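You operate a simulated robot arm through the tools that you are given. There is no shell and no other tool. Be economical: measure what you need, move in short steps, check, and stop when the job is done.

Carry out the task below with a simulated robot arm. There is one attempt and no reset: what you move stays moved.

TASK
Count the bulb boxes on the island top, then put as many of the scent refills from the island top on top of the low green box.
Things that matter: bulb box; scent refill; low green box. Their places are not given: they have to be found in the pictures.

It is judged by the outcome, as a careful person would: the job done as asked, and still so three seconds after it is handed in. It fails if anything else is knocked over, pushed out of place, dropped, spilled or broken.

THE ROBOT
A 7-joint arm with a two-finger parallel gripper, fixed in place. Base frame: the origin is at the foot of the arm, x ahead of it, y to its left, z up. Lengths are in mm, angles in rad, forces in N, time in s.
With the tool pointing down near the work surface it reaches from about 220 to 580 mm from the base axis. Its first joint turns from -1.152 to 1.152 rad. Payload 2.5 kg.
Tool frame: the origin (TCP) lies between the finger pads and is the grasp point; the fingertips stand 23 mm ahead of it; z points along the fingers, y is the line along which they close. The gripper opens to 94 mm. The fingers are 38 mm wide and 10 mm thick; the gripper's body (54 by 96 mm) begins 39 mm behind the TCP.
Orientation is told as [roll, pitch, yaw] about the base's x, y, z axes, in that order, counted from this pose: with the fingers straight down and closing along the base's y, the tool's x points along the base's -x, its y along +y and its z along -z.

THE INTERFACE
- The arm moves only by the tool apply_moves. Its argument "steps" is a list of rows, each an object (a shift or turn left out is 0, a gripper value left out holds the last) with "offset": the shift along the tool's x, y, z in m, a list of three; "twist": the turn about the tool's z in rad; "gripper": the closure in counts, from 0 (fully open) to 255 (shut). In form: [{"offset": [x, y, z], "twist": twist, "gripper": gripper}, ...]. A call has 1 to 12 rows; each row shifts and turns the commanded pose from where the row before left it, along the tool's axes as they then stand. A row lasts 0.2 s, in which the tool goes at most 50 mm and 0.15 rad; a call with a longer step from one row to the next is refused whole, and so is a gripper value outside its range. A pose out of reach is approached as far as the arm can. The call stops where the force on the tool passes 40 N (or 10 N more than at its start, if that is more) or the arm is blocked; 0.2 s more then pass. The fingers move at their own pace (about 108 mm/s each) and stop on an object; they squeeze with about 43 N. The grip force told is the motor's: it shows also when the fingers shut on nothing. Time passes only in rows, and 0.2 s behind the last, so rows that do not move let the fingers close. It gives the time, the measured TCP pose, the force on the tool (base axes), the opening and the grip force at its end, in the units of the frame above (readings bear some noise), and new pictures: "show" is both (left out), scene, wrist or none.
- Cameras (640 x 400 px; columns grow to the right, rows downward): "scene" is fixed at [95.6, -399.2, 540.5]; the picture's right is [0.95, -0.31, 0.00], its down [-0.19, -0.58, -0.79] and it looks along [0.24, 0.75, -0.62] (base axes); focal length 214 px, centre (320, 200). "wrist" rides on the gripper at [-39, 0, -44] in the tool frame; the picture's right is [0.00, -1.00, 0.00], its down [0.97, 0.00, -0.24] and it looks along [0.24, 0.00, 0.97] (tool axes); focal length 218 px, centre (320, 200).
- locate(camera, pixels): for up to 12 pixels [column, row] of the newest picture of that camera ("zoom" is the newest enlarged one), the place [x, y, z] in the base frame of the surface seen there, good to about 2 mm. No time passes.
- enlarge(camera, box): a new picture of the part [left, top, right, bottom] of that camera's present view, enlarged. No time passes.
- hand_in(): hands the job in; it is judged then, once.

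Work in short steps. Measure before you move; look again where a grasp or a placing could have gone wrong, and mend it. You have 60 turns and 120 pictures in all, the two below and enlarged ones among them. Open the gripper and draw the arm clear of the work before you hand the job in, unless the task says otherwise; then end with one line.

The tools are called after "Emit:" by a JSON object that holds its "op" and its "data". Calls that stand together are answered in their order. apply_moves: Moves the arm, as the interface text tells. Its arguments: {"type":"object","properties":{"steps":{"type":"array","items":{"type":"object","properties":{"offset":{"type":"array","items":{"type":"number"}},"twist":{"type":"number"},"gripper":{"type":"number"}}}},"show":{"type":"string","enum":["both","scene","wrist","none"]}},"required":["steps"]} The other tools are called the same way: locate (camera, pixels) gives the place of the surface under pixels of a picture; enlarge (camera, box) takes an enlarged picture of a part of a camera's view; hand_in () hands the job in.

At the start:

```text
time: 0.0
tcp_pos: [419.6, 80.6, 328.3]
tool_rot: [0.001, 0.0, -0.001]
force: [-0.3, 0.5, -0.3]
gripper_width: 94.1
grip_force: 0.0
```

scene: 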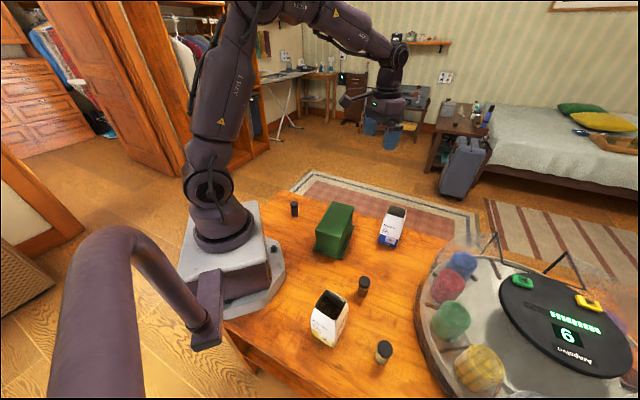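
wrist: 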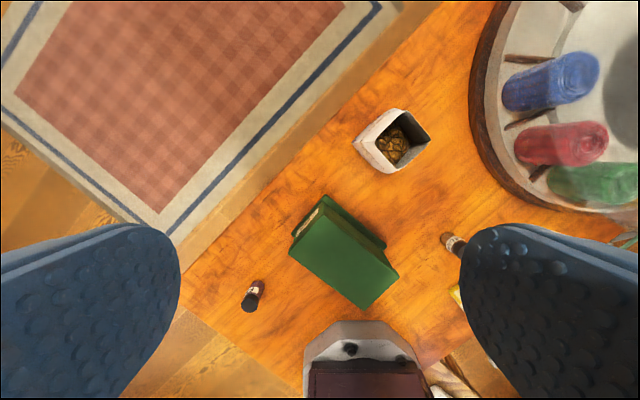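

The scene shows a green box (335,230), two white cartons (392,227), (328,318), and small dark bottles (294,208), (363,287), (383,352). I enlarge to identify them.

Emit:
{"op": "enlarge", "data": {"camera": "scene", "box": [270, 190, 430, 290]}}

Emit:
{"op": "enlarge", "data": {"camera": "scene", "box": [280, 270, 440, 370]}}

Emit:
{"op": "enlarge", "data": {"camera": "wrist", "box": [220, 90, 480, 400]}}

Emit:
{"op": "locate", "data": {"camera": "scene", "pixels": [[294, 203], [294, 214], [363, 280], [363, 294], [384, 346], [382, 360], [333, 218], [334, 250], [397, 210], [330, 300], [318, 240], [350, 215]]}}

```text
4.00 times, centred on (350, 240) of scene
```

zoom: 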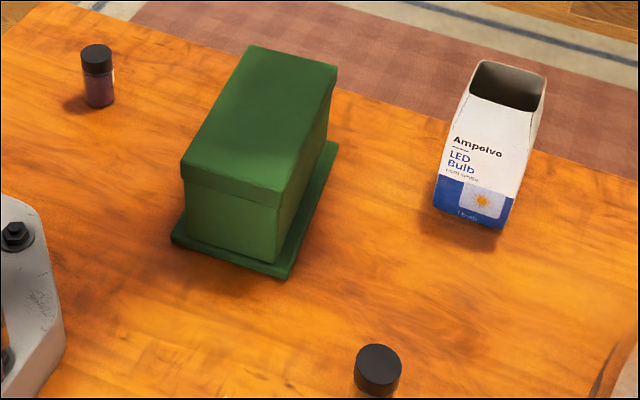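

```text
4.00 times, centred on (360, 320) of scene
```

zoom: 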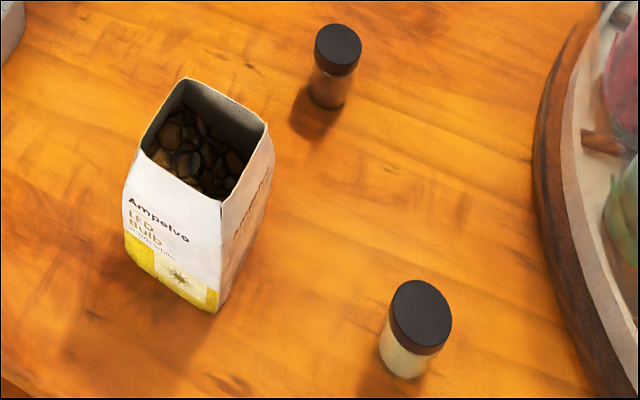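

```text
1.29 times, centred on (350, 245) of wrist
```

zoom: 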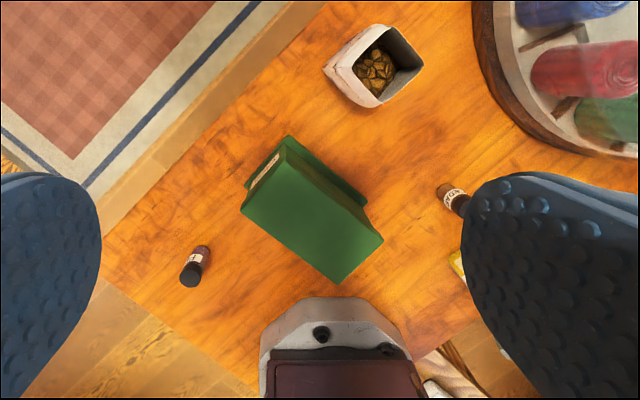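

```text
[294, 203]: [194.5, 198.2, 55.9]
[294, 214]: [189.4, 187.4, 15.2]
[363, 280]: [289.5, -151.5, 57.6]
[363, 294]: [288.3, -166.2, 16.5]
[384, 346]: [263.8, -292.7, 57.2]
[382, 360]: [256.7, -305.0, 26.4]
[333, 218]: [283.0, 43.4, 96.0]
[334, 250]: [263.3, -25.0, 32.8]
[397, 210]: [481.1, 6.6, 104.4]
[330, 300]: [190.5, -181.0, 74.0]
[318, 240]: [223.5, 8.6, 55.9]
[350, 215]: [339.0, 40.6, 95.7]
```

Two "Ampelvo LED Bulb" boxes so far and three small bottles. I check the labels and the round tray at the right.

Emit:
{"op": "enlarge", "data": {"camera": "scene", "box": [400, 220, 640, 400]}}

Emit:
{"op": "enlarge", "data": {"camera": "wrist", "box": [230, 270, 280, 320]}}

Emit:
{"op": "enlarge", "data": {"camera": "wrist", "box": [430, 220, 480, 260]}}

Emit:
{"op": "enlarge", "data": {"camera": "scene", "box": [170, 190, 310, 350]}}

```text
2.22 times, centred on (520, 310) of scene
```

zoom: 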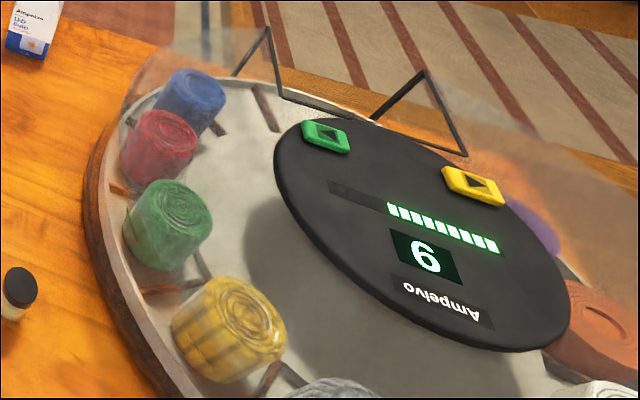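

```text
8.00 times, centred on (255, 295) of wrist
```

zoom: 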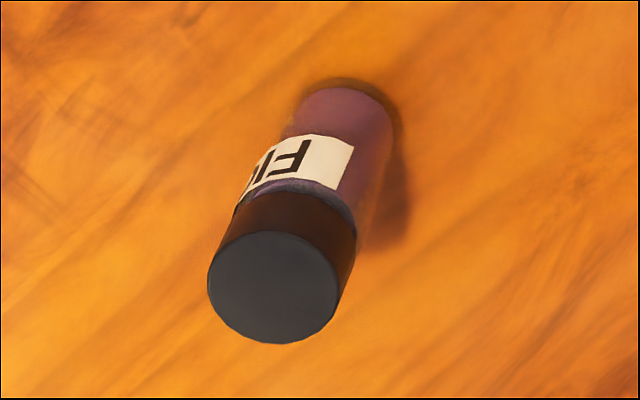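

```text
10.00 times, centred on (455, 240) of wrist
```

zoom: 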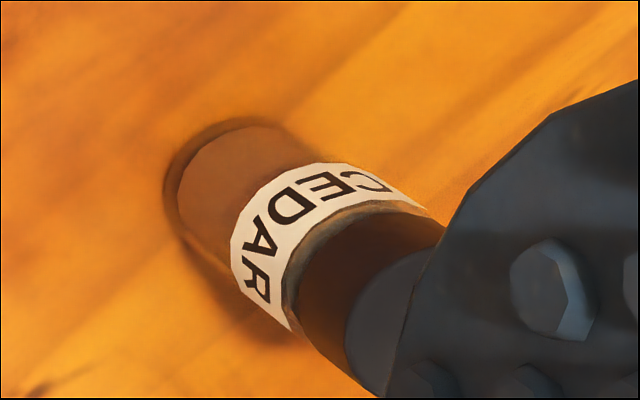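

```text
2.50 times, centred on (240, 270) of scene
```

zoom: 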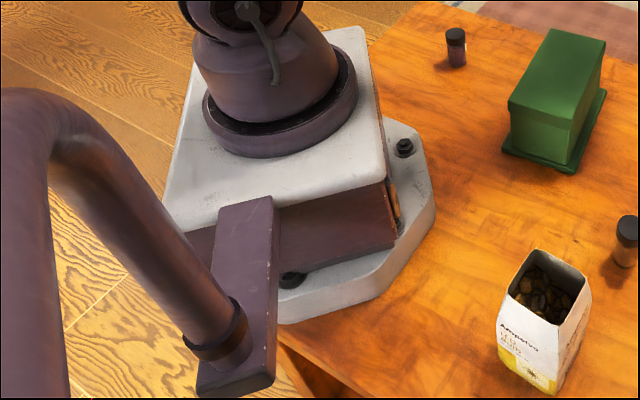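

Labels read FIG and CEDAR, so the three bottles are scent refills, and the bulb boxes so far number two. I measure the green box top and the caps.

Emit:
{"op": "locate", "data": {"camera": "wrist", "pixels": [[327, 202], [294, 247], [365, 305], [394, 270], [345, 255], [249, 304], [244, 304], [255, 304], [249, 310], [300, 220], [455, 240], [385, 240]]}}

Emit:
{"op": "enlarge", "data": {"camera": "scene", "box": [340, 270, 390, 300]}}

Emit:
{"op": "locate", "data": {"camera": "zoom", "pixels": [[260, 110], [340, 110], [300, 60], [300, 135], [300, 100], [300, 300]]}}

```text
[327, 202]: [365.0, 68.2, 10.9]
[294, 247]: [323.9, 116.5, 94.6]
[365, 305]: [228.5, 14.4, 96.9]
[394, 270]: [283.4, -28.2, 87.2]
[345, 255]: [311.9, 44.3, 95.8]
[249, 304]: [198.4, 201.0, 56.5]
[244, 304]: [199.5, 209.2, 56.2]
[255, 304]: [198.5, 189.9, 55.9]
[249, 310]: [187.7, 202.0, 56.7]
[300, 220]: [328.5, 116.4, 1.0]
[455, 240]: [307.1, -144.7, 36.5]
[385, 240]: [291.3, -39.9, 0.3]
```

```text
12.80 times, centred on (365, 285) of scene
```

zoom: 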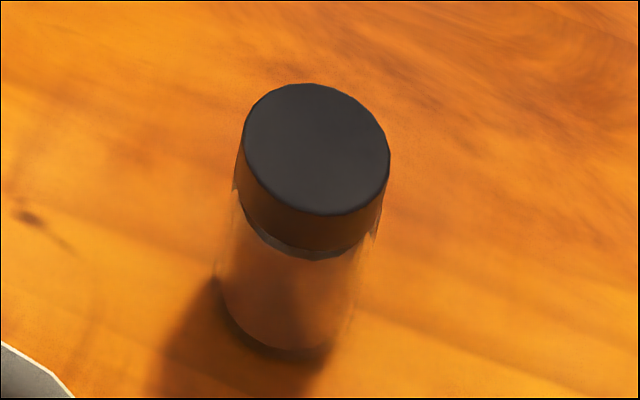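

```text
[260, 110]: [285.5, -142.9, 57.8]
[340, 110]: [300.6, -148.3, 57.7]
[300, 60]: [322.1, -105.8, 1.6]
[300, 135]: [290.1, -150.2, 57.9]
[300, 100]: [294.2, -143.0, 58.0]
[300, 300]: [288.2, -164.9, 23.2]
```

CEDAR's cap centre is about (291,-154), z 58; FIG's is about (197,201). The green top is at z 96, spanning roughly (324,116), (228,14), (283,-28). I move high over CEDAR and look.

Emit:
{"op": "apply_moves", "data": {"steps": [{"offset": [0.0214, -0.0391, 0]}, {"offset": [0.0214, -0.0391, 0]}, {"offset": [0.0214, -0.0391, 0]}, {"offset": [0.0214, -0.0391, 0]}, {"offset": [0.0214, -0.0391, 0]}, {"offset": [0.0214, -0.0391, 0]}, {"offset": [0, 0, 0.04], "gripper": 80}, {"offset": [0, 0, 0.04]}, {"offset": [0, 0, 0]}]}}

```text
time: 2.0
tcp_pos: [290.7, -155.0, 247.0]
tool_rot: [0.0, 0.0, -0.001]
force: [-0.4, 0.0, 0.0]
gripper_width: 64.6
grip_force: 0.0
```

scene: 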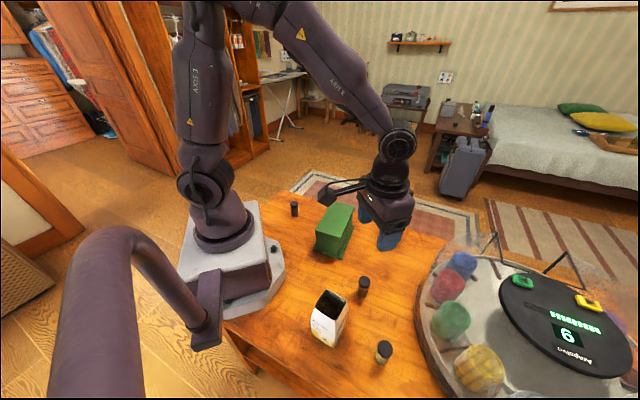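
wrist: 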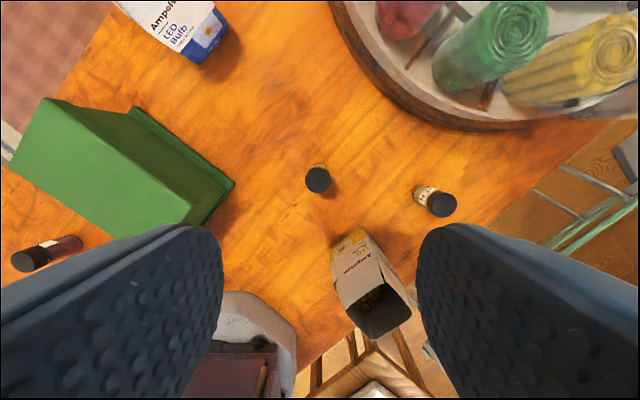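

The whole near area is visible: only two bulb boxes (170,25) and (370,285), so I move two refills. I measure CEDAR's cap precisely, the yellow box's top, and the green top.

Emit:
{"op": "locate", "data": {"camera": "wrist", "pixels": [[318, 180], [307, 180], [329, 180], [318, 169], [318, 190], [340, 290], [400, 275], [410, 315], [14, 168], [48, 100], [195, 205], [440, 206]]}}

```text
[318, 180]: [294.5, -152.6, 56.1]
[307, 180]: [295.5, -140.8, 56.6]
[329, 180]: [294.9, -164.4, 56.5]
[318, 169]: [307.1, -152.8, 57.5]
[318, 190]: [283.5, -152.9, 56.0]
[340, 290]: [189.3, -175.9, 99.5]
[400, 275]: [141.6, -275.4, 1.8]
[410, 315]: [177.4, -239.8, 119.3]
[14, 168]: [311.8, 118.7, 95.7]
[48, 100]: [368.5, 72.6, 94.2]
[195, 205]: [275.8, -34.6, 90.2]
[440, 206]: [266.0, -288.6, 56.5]
```

Descend on CEDAR at (294.5,-152.8) to TCP z≈38.

Emit:
{"op": "apply_moves", "data": {"steps": [{"offset": [-0.0038, 0.0022, 0.04]}, {"offset": [0, 0, 0.045]}, {"offset": [0, 0, 0.045]}, {"offset": [0, 0, 0.04]}, {"offset": [0, 0, 0.03]}, {"offset": [0, 0, 0.009]}, {"offset": [0, 0, 0]}]}}

```text
time: 3.6
tcp_pos: [296.1, -151.7, 37.1]
tool_rot: [0.0, 0.002, 0.0]
force: [0.5, -1.1, -0.9]
gripper_width: 64.5
grip_force: 0.1
```

scene: 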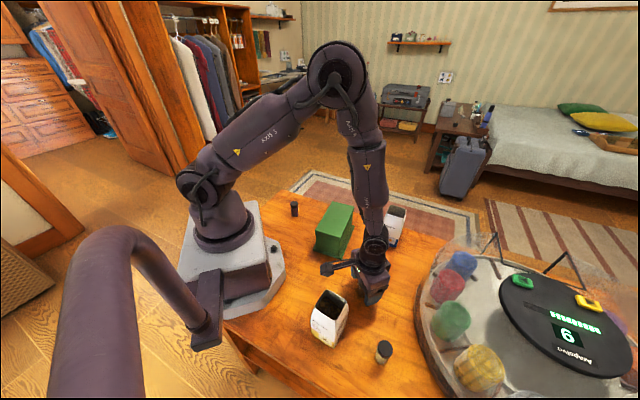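
wrist: 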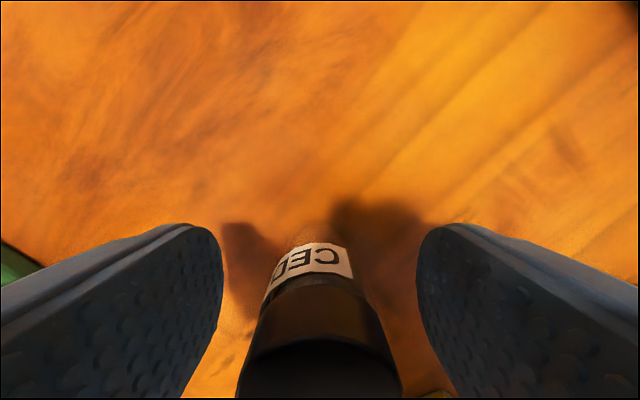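

The bottle stands between the fingers; I close and lift.

Emit:
{"op": "apply_moves", "data": {"steps": [{"gripper": 255}, {"gripper": 255}, {"gripper": 255}, {"offset": [0, 0, -0.02]}, {"offset": [0, 0, -0.045]}, {"offset": [0, 0, -0.05]}, {"offset": [0, 0, -0.05]}, {"offset": [0, 0, 0]}]}}

```text
time: 5.4
tcp_pos: [296.8, -151.3, 203.5]
tool_rot: [0.0, -0.001, 0.001]
force: [-0.3, 0.4, -0.8]
gripper_width: 27.2
grip_force: 42.6
```

scene: 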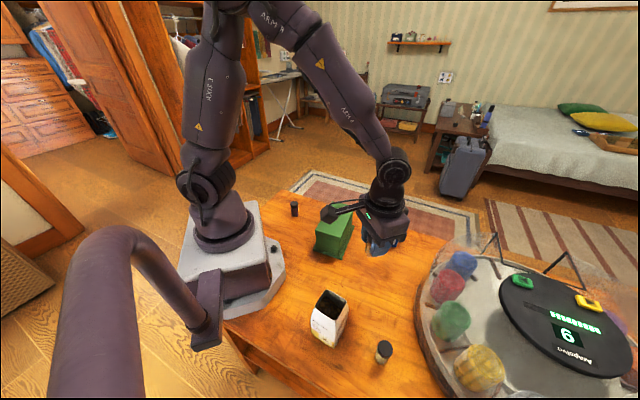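
wrist: 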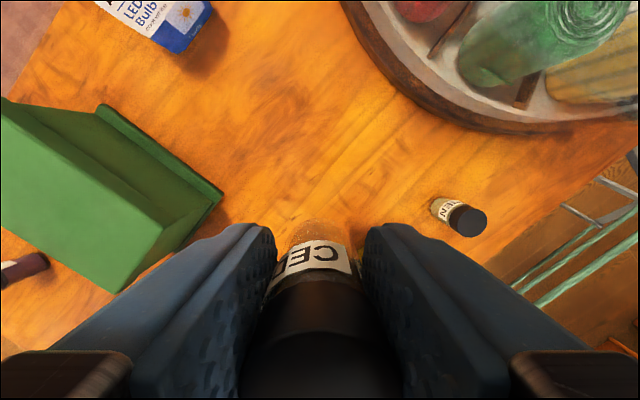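

Held (27 mm). I carry it to over the far half of the green top at (326,69).

Emit:
{"op": "apply_moves", "data": {"steps": [{"offset": [-0.006, 0.044, 0]}, {"offset": [-0.006, 0.044, 0]}, {"offset": [-0.006, 0.044, 0]}, {"offset": [-0.006, 0.044, 0]}, {"offset": [-0.0055, 0.0445, 0]}, {"offset": [0, 0, 0]}, {"offset": [0, 0, 0.03]}, {"offset": [0, 0, 0]}]}}

```text
time: 7.2
tcp_pos: [323.2, 68.3, 173.3]
tool_rot: [-0.001, 0.001, 0.0]
force: [0.6, -0.4, -0.2]
gripper_width: 27.6
grip_force: 43.3
```

scene: 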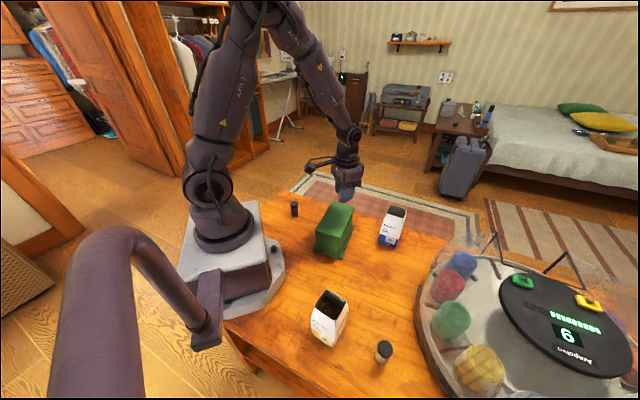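
wrist: 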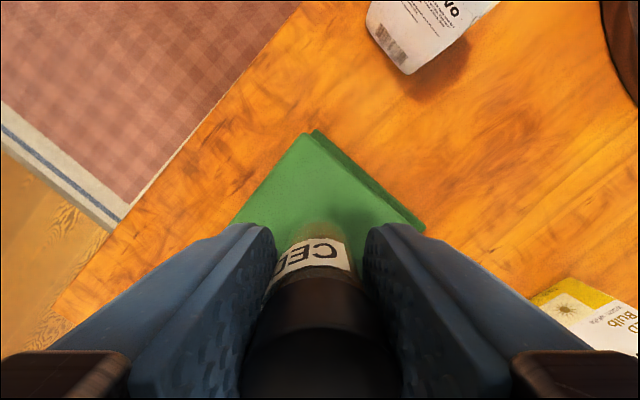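

Check the lid corners in the new views.

Emit:
{"op": "locate", "data": {"camera": "wrist", "pixels": [[305, 138], [240, 222], [365, 190], [316, 133]]}}

Emit:
{"op": "enlarge", "data": {"camera": "scene", "box": [295, 165, 391, 265]}}

Emit:
{"op": "locate", "data": {"camera": "scene", "pixels": [[334, 203], [353, 207], [317, 233], [340, 237]]}}

```text
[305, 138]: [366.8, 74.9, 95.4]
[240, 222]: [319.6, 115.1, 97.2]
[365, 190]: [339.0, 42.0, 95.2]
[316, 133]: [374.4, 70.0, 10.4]
```

```text
4.00 times, centred on (343, 215) of scene
```

zoom: 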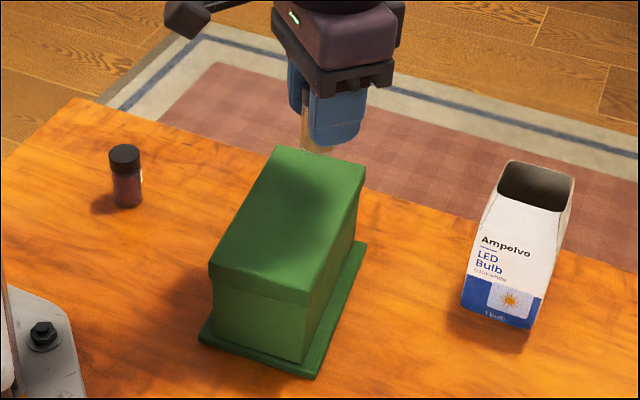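

```text
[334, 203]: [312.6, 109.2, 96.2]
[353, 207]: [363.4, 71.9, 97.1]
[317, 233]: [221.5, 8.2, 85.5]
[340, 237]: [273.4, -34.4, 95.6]
```

Lid centre is about (296,41), long axis (0.65,0.76). At (320,67) the bottle is well inside; lower towards contact (expected at TCP z≈133).

Emit:
{"op": "apply_moves", "data": {"steps": [{"offset": [0.003, 0.0, 0.02]}, {"offset": [0, 0, 0.014]}, {"offset": [0, 0, 0.003]}, {"offset": [0, 0, 0.002]}, {"offset": [0, 0, 0]}]}}

```text
time: 8.4
tcp_pos: [320.6, 67.9, 134.0]
tool_rot: [0.001, -0.001, -0.001]
force: [-0.7, 0.1, 0.6]
gripper_width: 27.6
grip_force: 42.8
```

scene: 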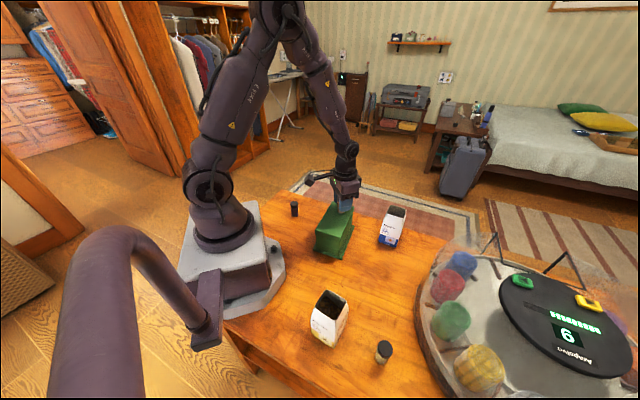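
wrist: 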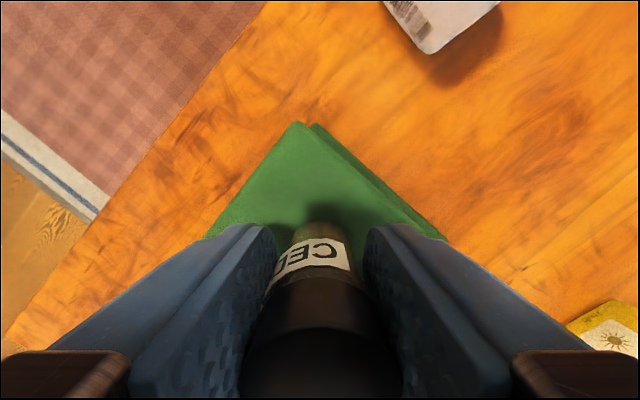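

Almost touching; one more millimetre, then open to about 64 mm and see.

Emit:
{"op": "apply_moves", "data": {"steps": [{"offset": [0, 0, 0.001]}, {"offset": [0, 0, 0.0005]}, {"gripper": 200}, {"gripper": 150}, {"gripper": 110}, {"gripper": 110}, {"offset": [0, 0, -0.03]}, {"offset": [0, 0, -0.045]}, {"offset": [0, 0, -0.045]}, {"offset": [0, 0, 0]}]}}

```text
time: 10.6
tcp_pos: [322.0, 70.4, 253.1]
tool_rot: [-0.001, 0.0, -0.001]
force: [-0.1, 1.1, -0.2]
gripper_width: 53.7
grip_force: 0.1
```

scene: 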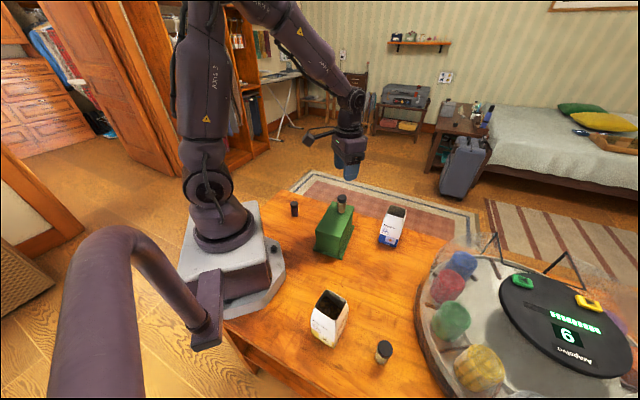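
wrist: 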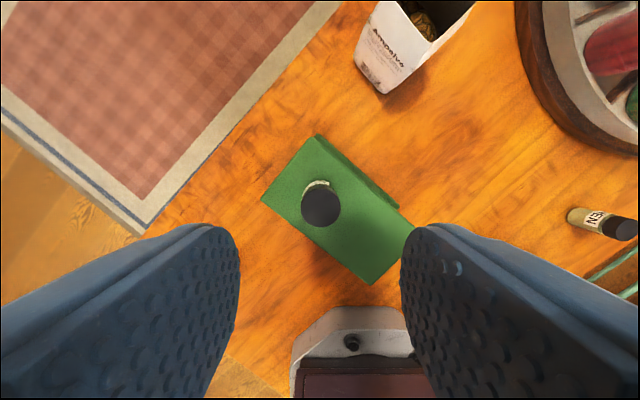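

CEDAR stands on the box. Next, over FIG at (197,201) with a look.

Emit:
{"op": "apply_moves", "data": {"steps": [{"offset": [0.025, 0.026, 0], "gripper": 80}, {"offset": [0.025, 0.026, 0]}, {"offset": [0.025, 0.026, 0]}, {"offset": [0.025, 0.026, 0]}, {"offset": [0.025, 0.027, 0]}, {"offset": [0, 0, 0.04]}, {"offset": [0, 0, 0]}]}}

```text
time: 12.2
tcp_pos: [195.8, 201.7, 212.7]
tool_rot: [0.0, 0.0, -0.001]
force: [0.1, 0.2, -0.1]
gripper_width: 64.2
grip_force: 0.0
```

scene: 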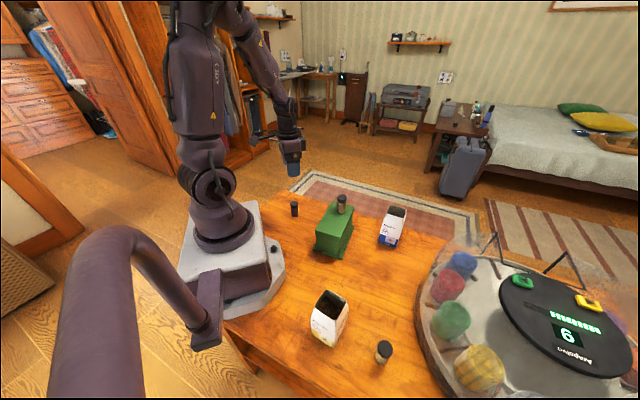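
wrist: 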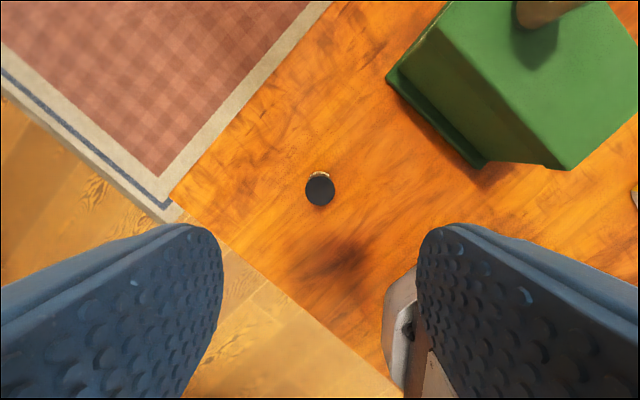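

Emit:
{"op": "locate", "data": {"camera": "wrist", "pixels": [[320, 191], [308, 191], [332, 191], [320, 180], [320, 203]]}}

```text
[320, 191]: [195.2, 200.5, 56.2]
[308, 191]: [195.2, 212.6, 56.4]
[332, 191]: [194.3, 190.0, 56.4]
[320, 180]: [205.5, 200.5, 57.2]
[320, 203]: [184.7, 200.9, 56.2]
```

FIG's cap is centred at (195,201), right under the tool. Descend to z≈38.

Emit:
{"op": "apply_moves", "data": {"steps": [{"offset": [0.0005, 0, 0.045]}, {"offset": [0, 0, 0.045]}, {"offset": [0, 0, 0.04]}, {"offset": [0, 0, 0.03]}, {"offset": [0, 0, 0.0145]}, {"offset": [0, 0, 0]}]}}

```text
time: 13.6
tcp_pos: [193.2, 200.7, 37.7]
tool_rot: [0.0, -0.001, 0.0]
force: [0.7, -0.9, -0.1]
gripper_width: 64.7
grip_force: 0.1
```

scene: 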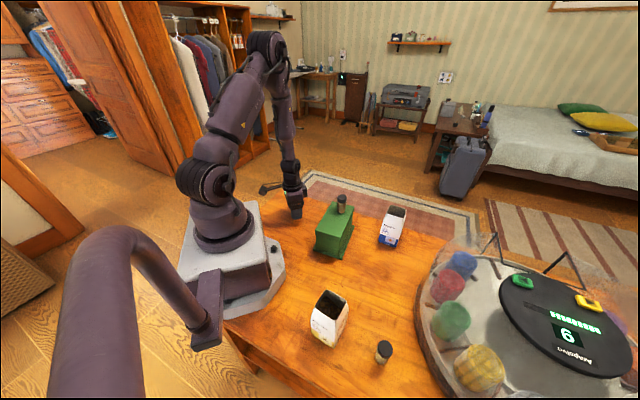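
wrist: 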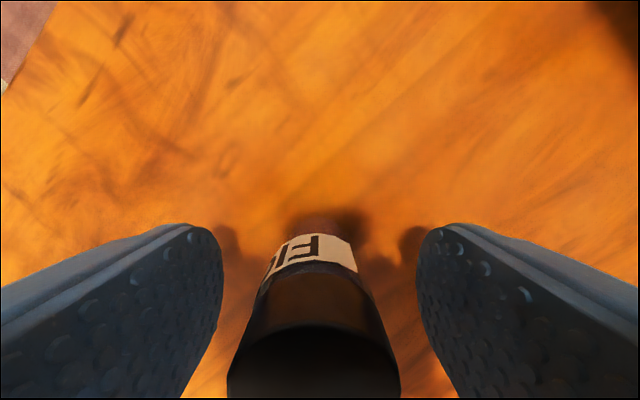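

Close and lift to z≈230.

Emit:
{"op": "apply_moves", "data": {"steps": [{"gripper": 255}, {"gripper": 255}, {"gripper": 255}, {"offset": [0, 0, -0.02]}, {"offset": [0, 0, -0.045]}, {"offset": [0, 0, -0.045]}, {"offset": [0, 0, -0.045]}, {"offset": [0, 0, -0.037]}, {"offset": [0, 0, 0]}]}}

```text
time: 15.6
tcp_pos: [196.5, 199.6, 233.2]
tool_rot: [0.0, -0.001, 0.0]
force: [-0.3, -0.2, -0.2]
gripper_width: 27.6
grip_force: 43.3
```

scene: 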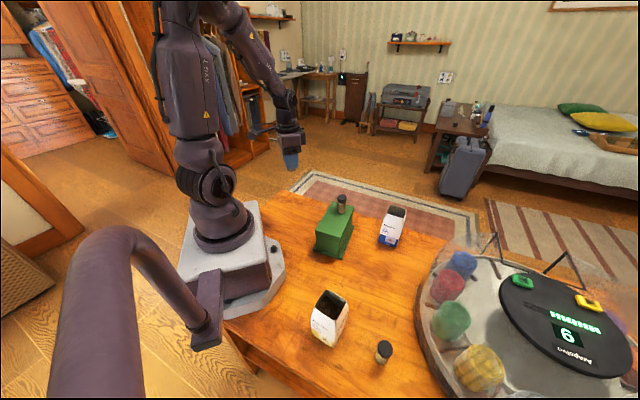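
wrist: 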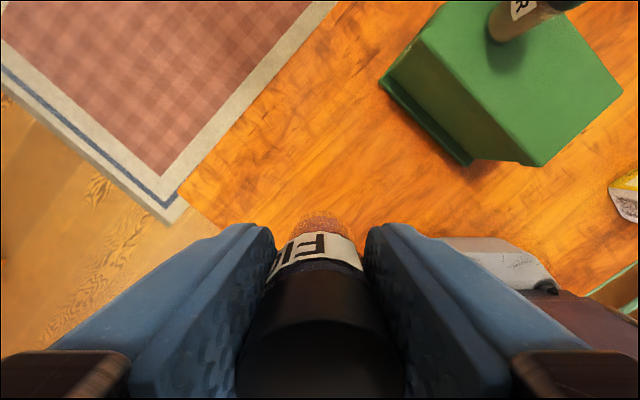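

FIG held. Carry it to the near half of the lid at (272,13), then down to z≈175.

Emit:
{"op": "apply_moves", "data": {"steps": [{"offset": [-0.0151, -0.0373, 0]}, {"offset": [-0.0151, -0.0373, 0]}, {"offset": [-0.0151, -0.0373, 0]}, {"offset": [-0.0151, -0.0373, 0]}, {"offset": [-0.0151, -0.0373, 0]}, {"offset": [0, 0, 0]}, {"offset": [0, 0, 0.03]}, {"offset": [0, 0, 0.028]}, {"offset": [0, 0, 0]}]}}

```text
time: 17.6
tcp_pos: [269.5, 13.6, 173.5]
tool_rot: [-0.001, 0.001, 0.0]
force: [0.0, -0.4, 0.0]
gripper_width: 27.7
grip_force: 42.7
```

scene: 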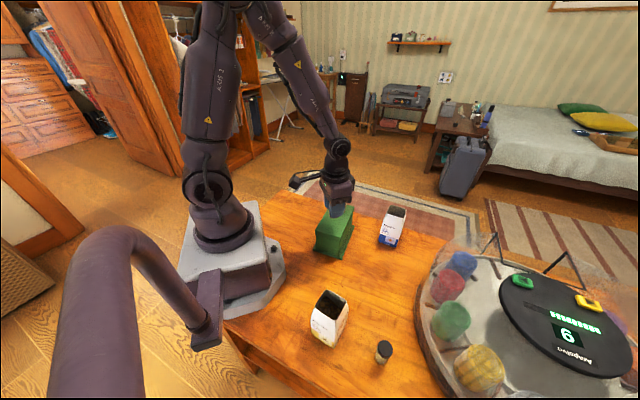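
wrist: 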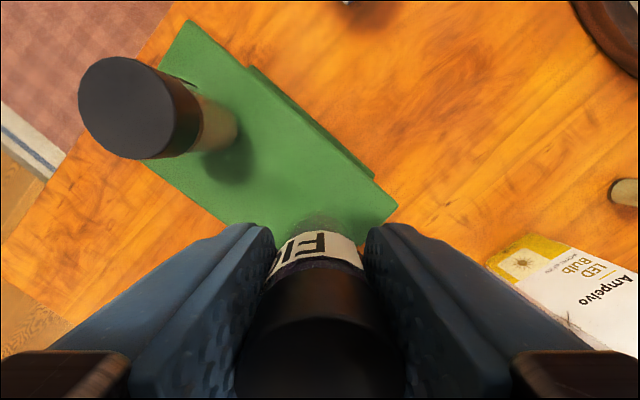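

FIG is over the lid with good margins and clear of CEDAR. Lower to contact.

Emit:
{"op": "apply_moves", "data": {"steps": [{"offset": [-0.001, 0, 0.02]}, {"offset": [0, 0, 0.014]}, {"offset": [0, 0, 0.003]}, {"offset": [0, 0, 0.002]}, {"offset": [0, 0, 0]}]}}

```text
time: 18.8
tcp_pos: [271.2, 14.2, 134.5]
tool_rot: [0.0, 0.001, 0.0]
force: [-0.5, -0.4, -0.5]
gripper_width: 28.0
grip_force: 43.7
```

scene: 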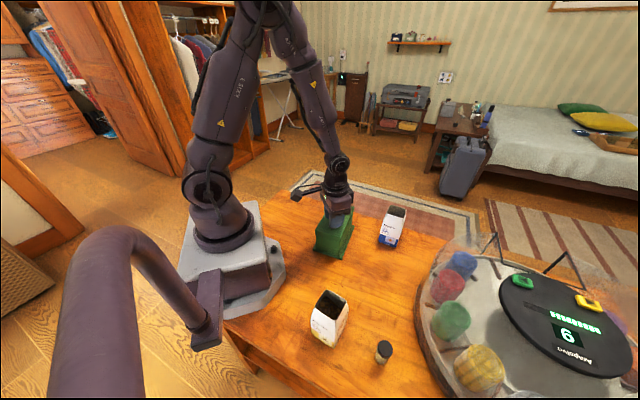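
wrist: 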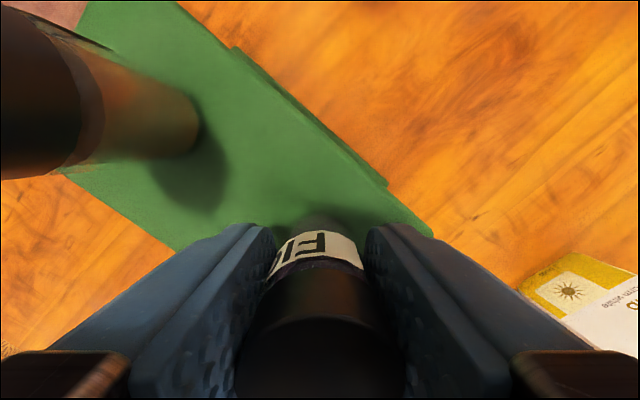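

Final millimetre, then open part way and rise straight up.

Emit:
{"op": "apply_moves", "data": {"steps": [{"offset": [0, 0, 0.001]}, {"offset": [0, 0, 0.0005]}, {"gripper": 200}, {"gripper": 150}, {"gripper": 120}, {"gripper": 120}, {"offset": [0, 0, -0.03]}, {"offset": [0, 0, -0.045]}, {"offset": [0, 0, -0.045]}, {"offset": [0, 0, -0.045]}, {"offset": [0, 0, 0], "gripper": 0}, {"offset": [0, 0, 0]}]}}

```text
time: 21.4
tcp_pos: [271.6, 12.4, 296.6]
tool_rot: [-0.002, 0.0, 0.0]
force: [-1.4, 0.1, 0.2]
gripper_width: 94.2
grip_force: 0.0
```

scene: 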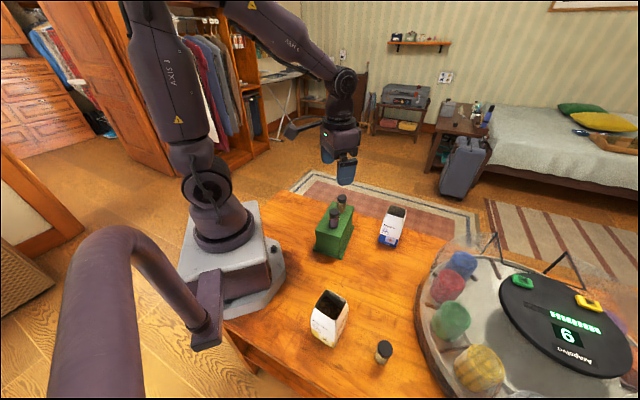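
wrist: 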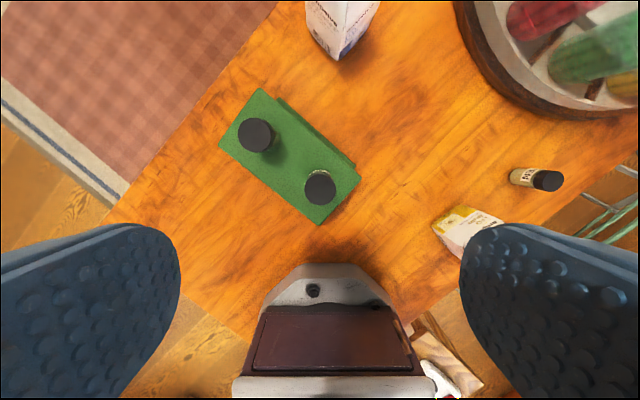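

Both refills stand upright on the green box, everything else is where it was, and the open gripper is well above. The bulb boxes number two, so I hand in.

Emit:
{"op": "hand_in", "data": {}}

```text
The job is handed in.
```

I counted two bulb boxes on the island top, so I put two scent refills (CEDAR and FIG) on top of the low green box; both were standing upright when I handed in.
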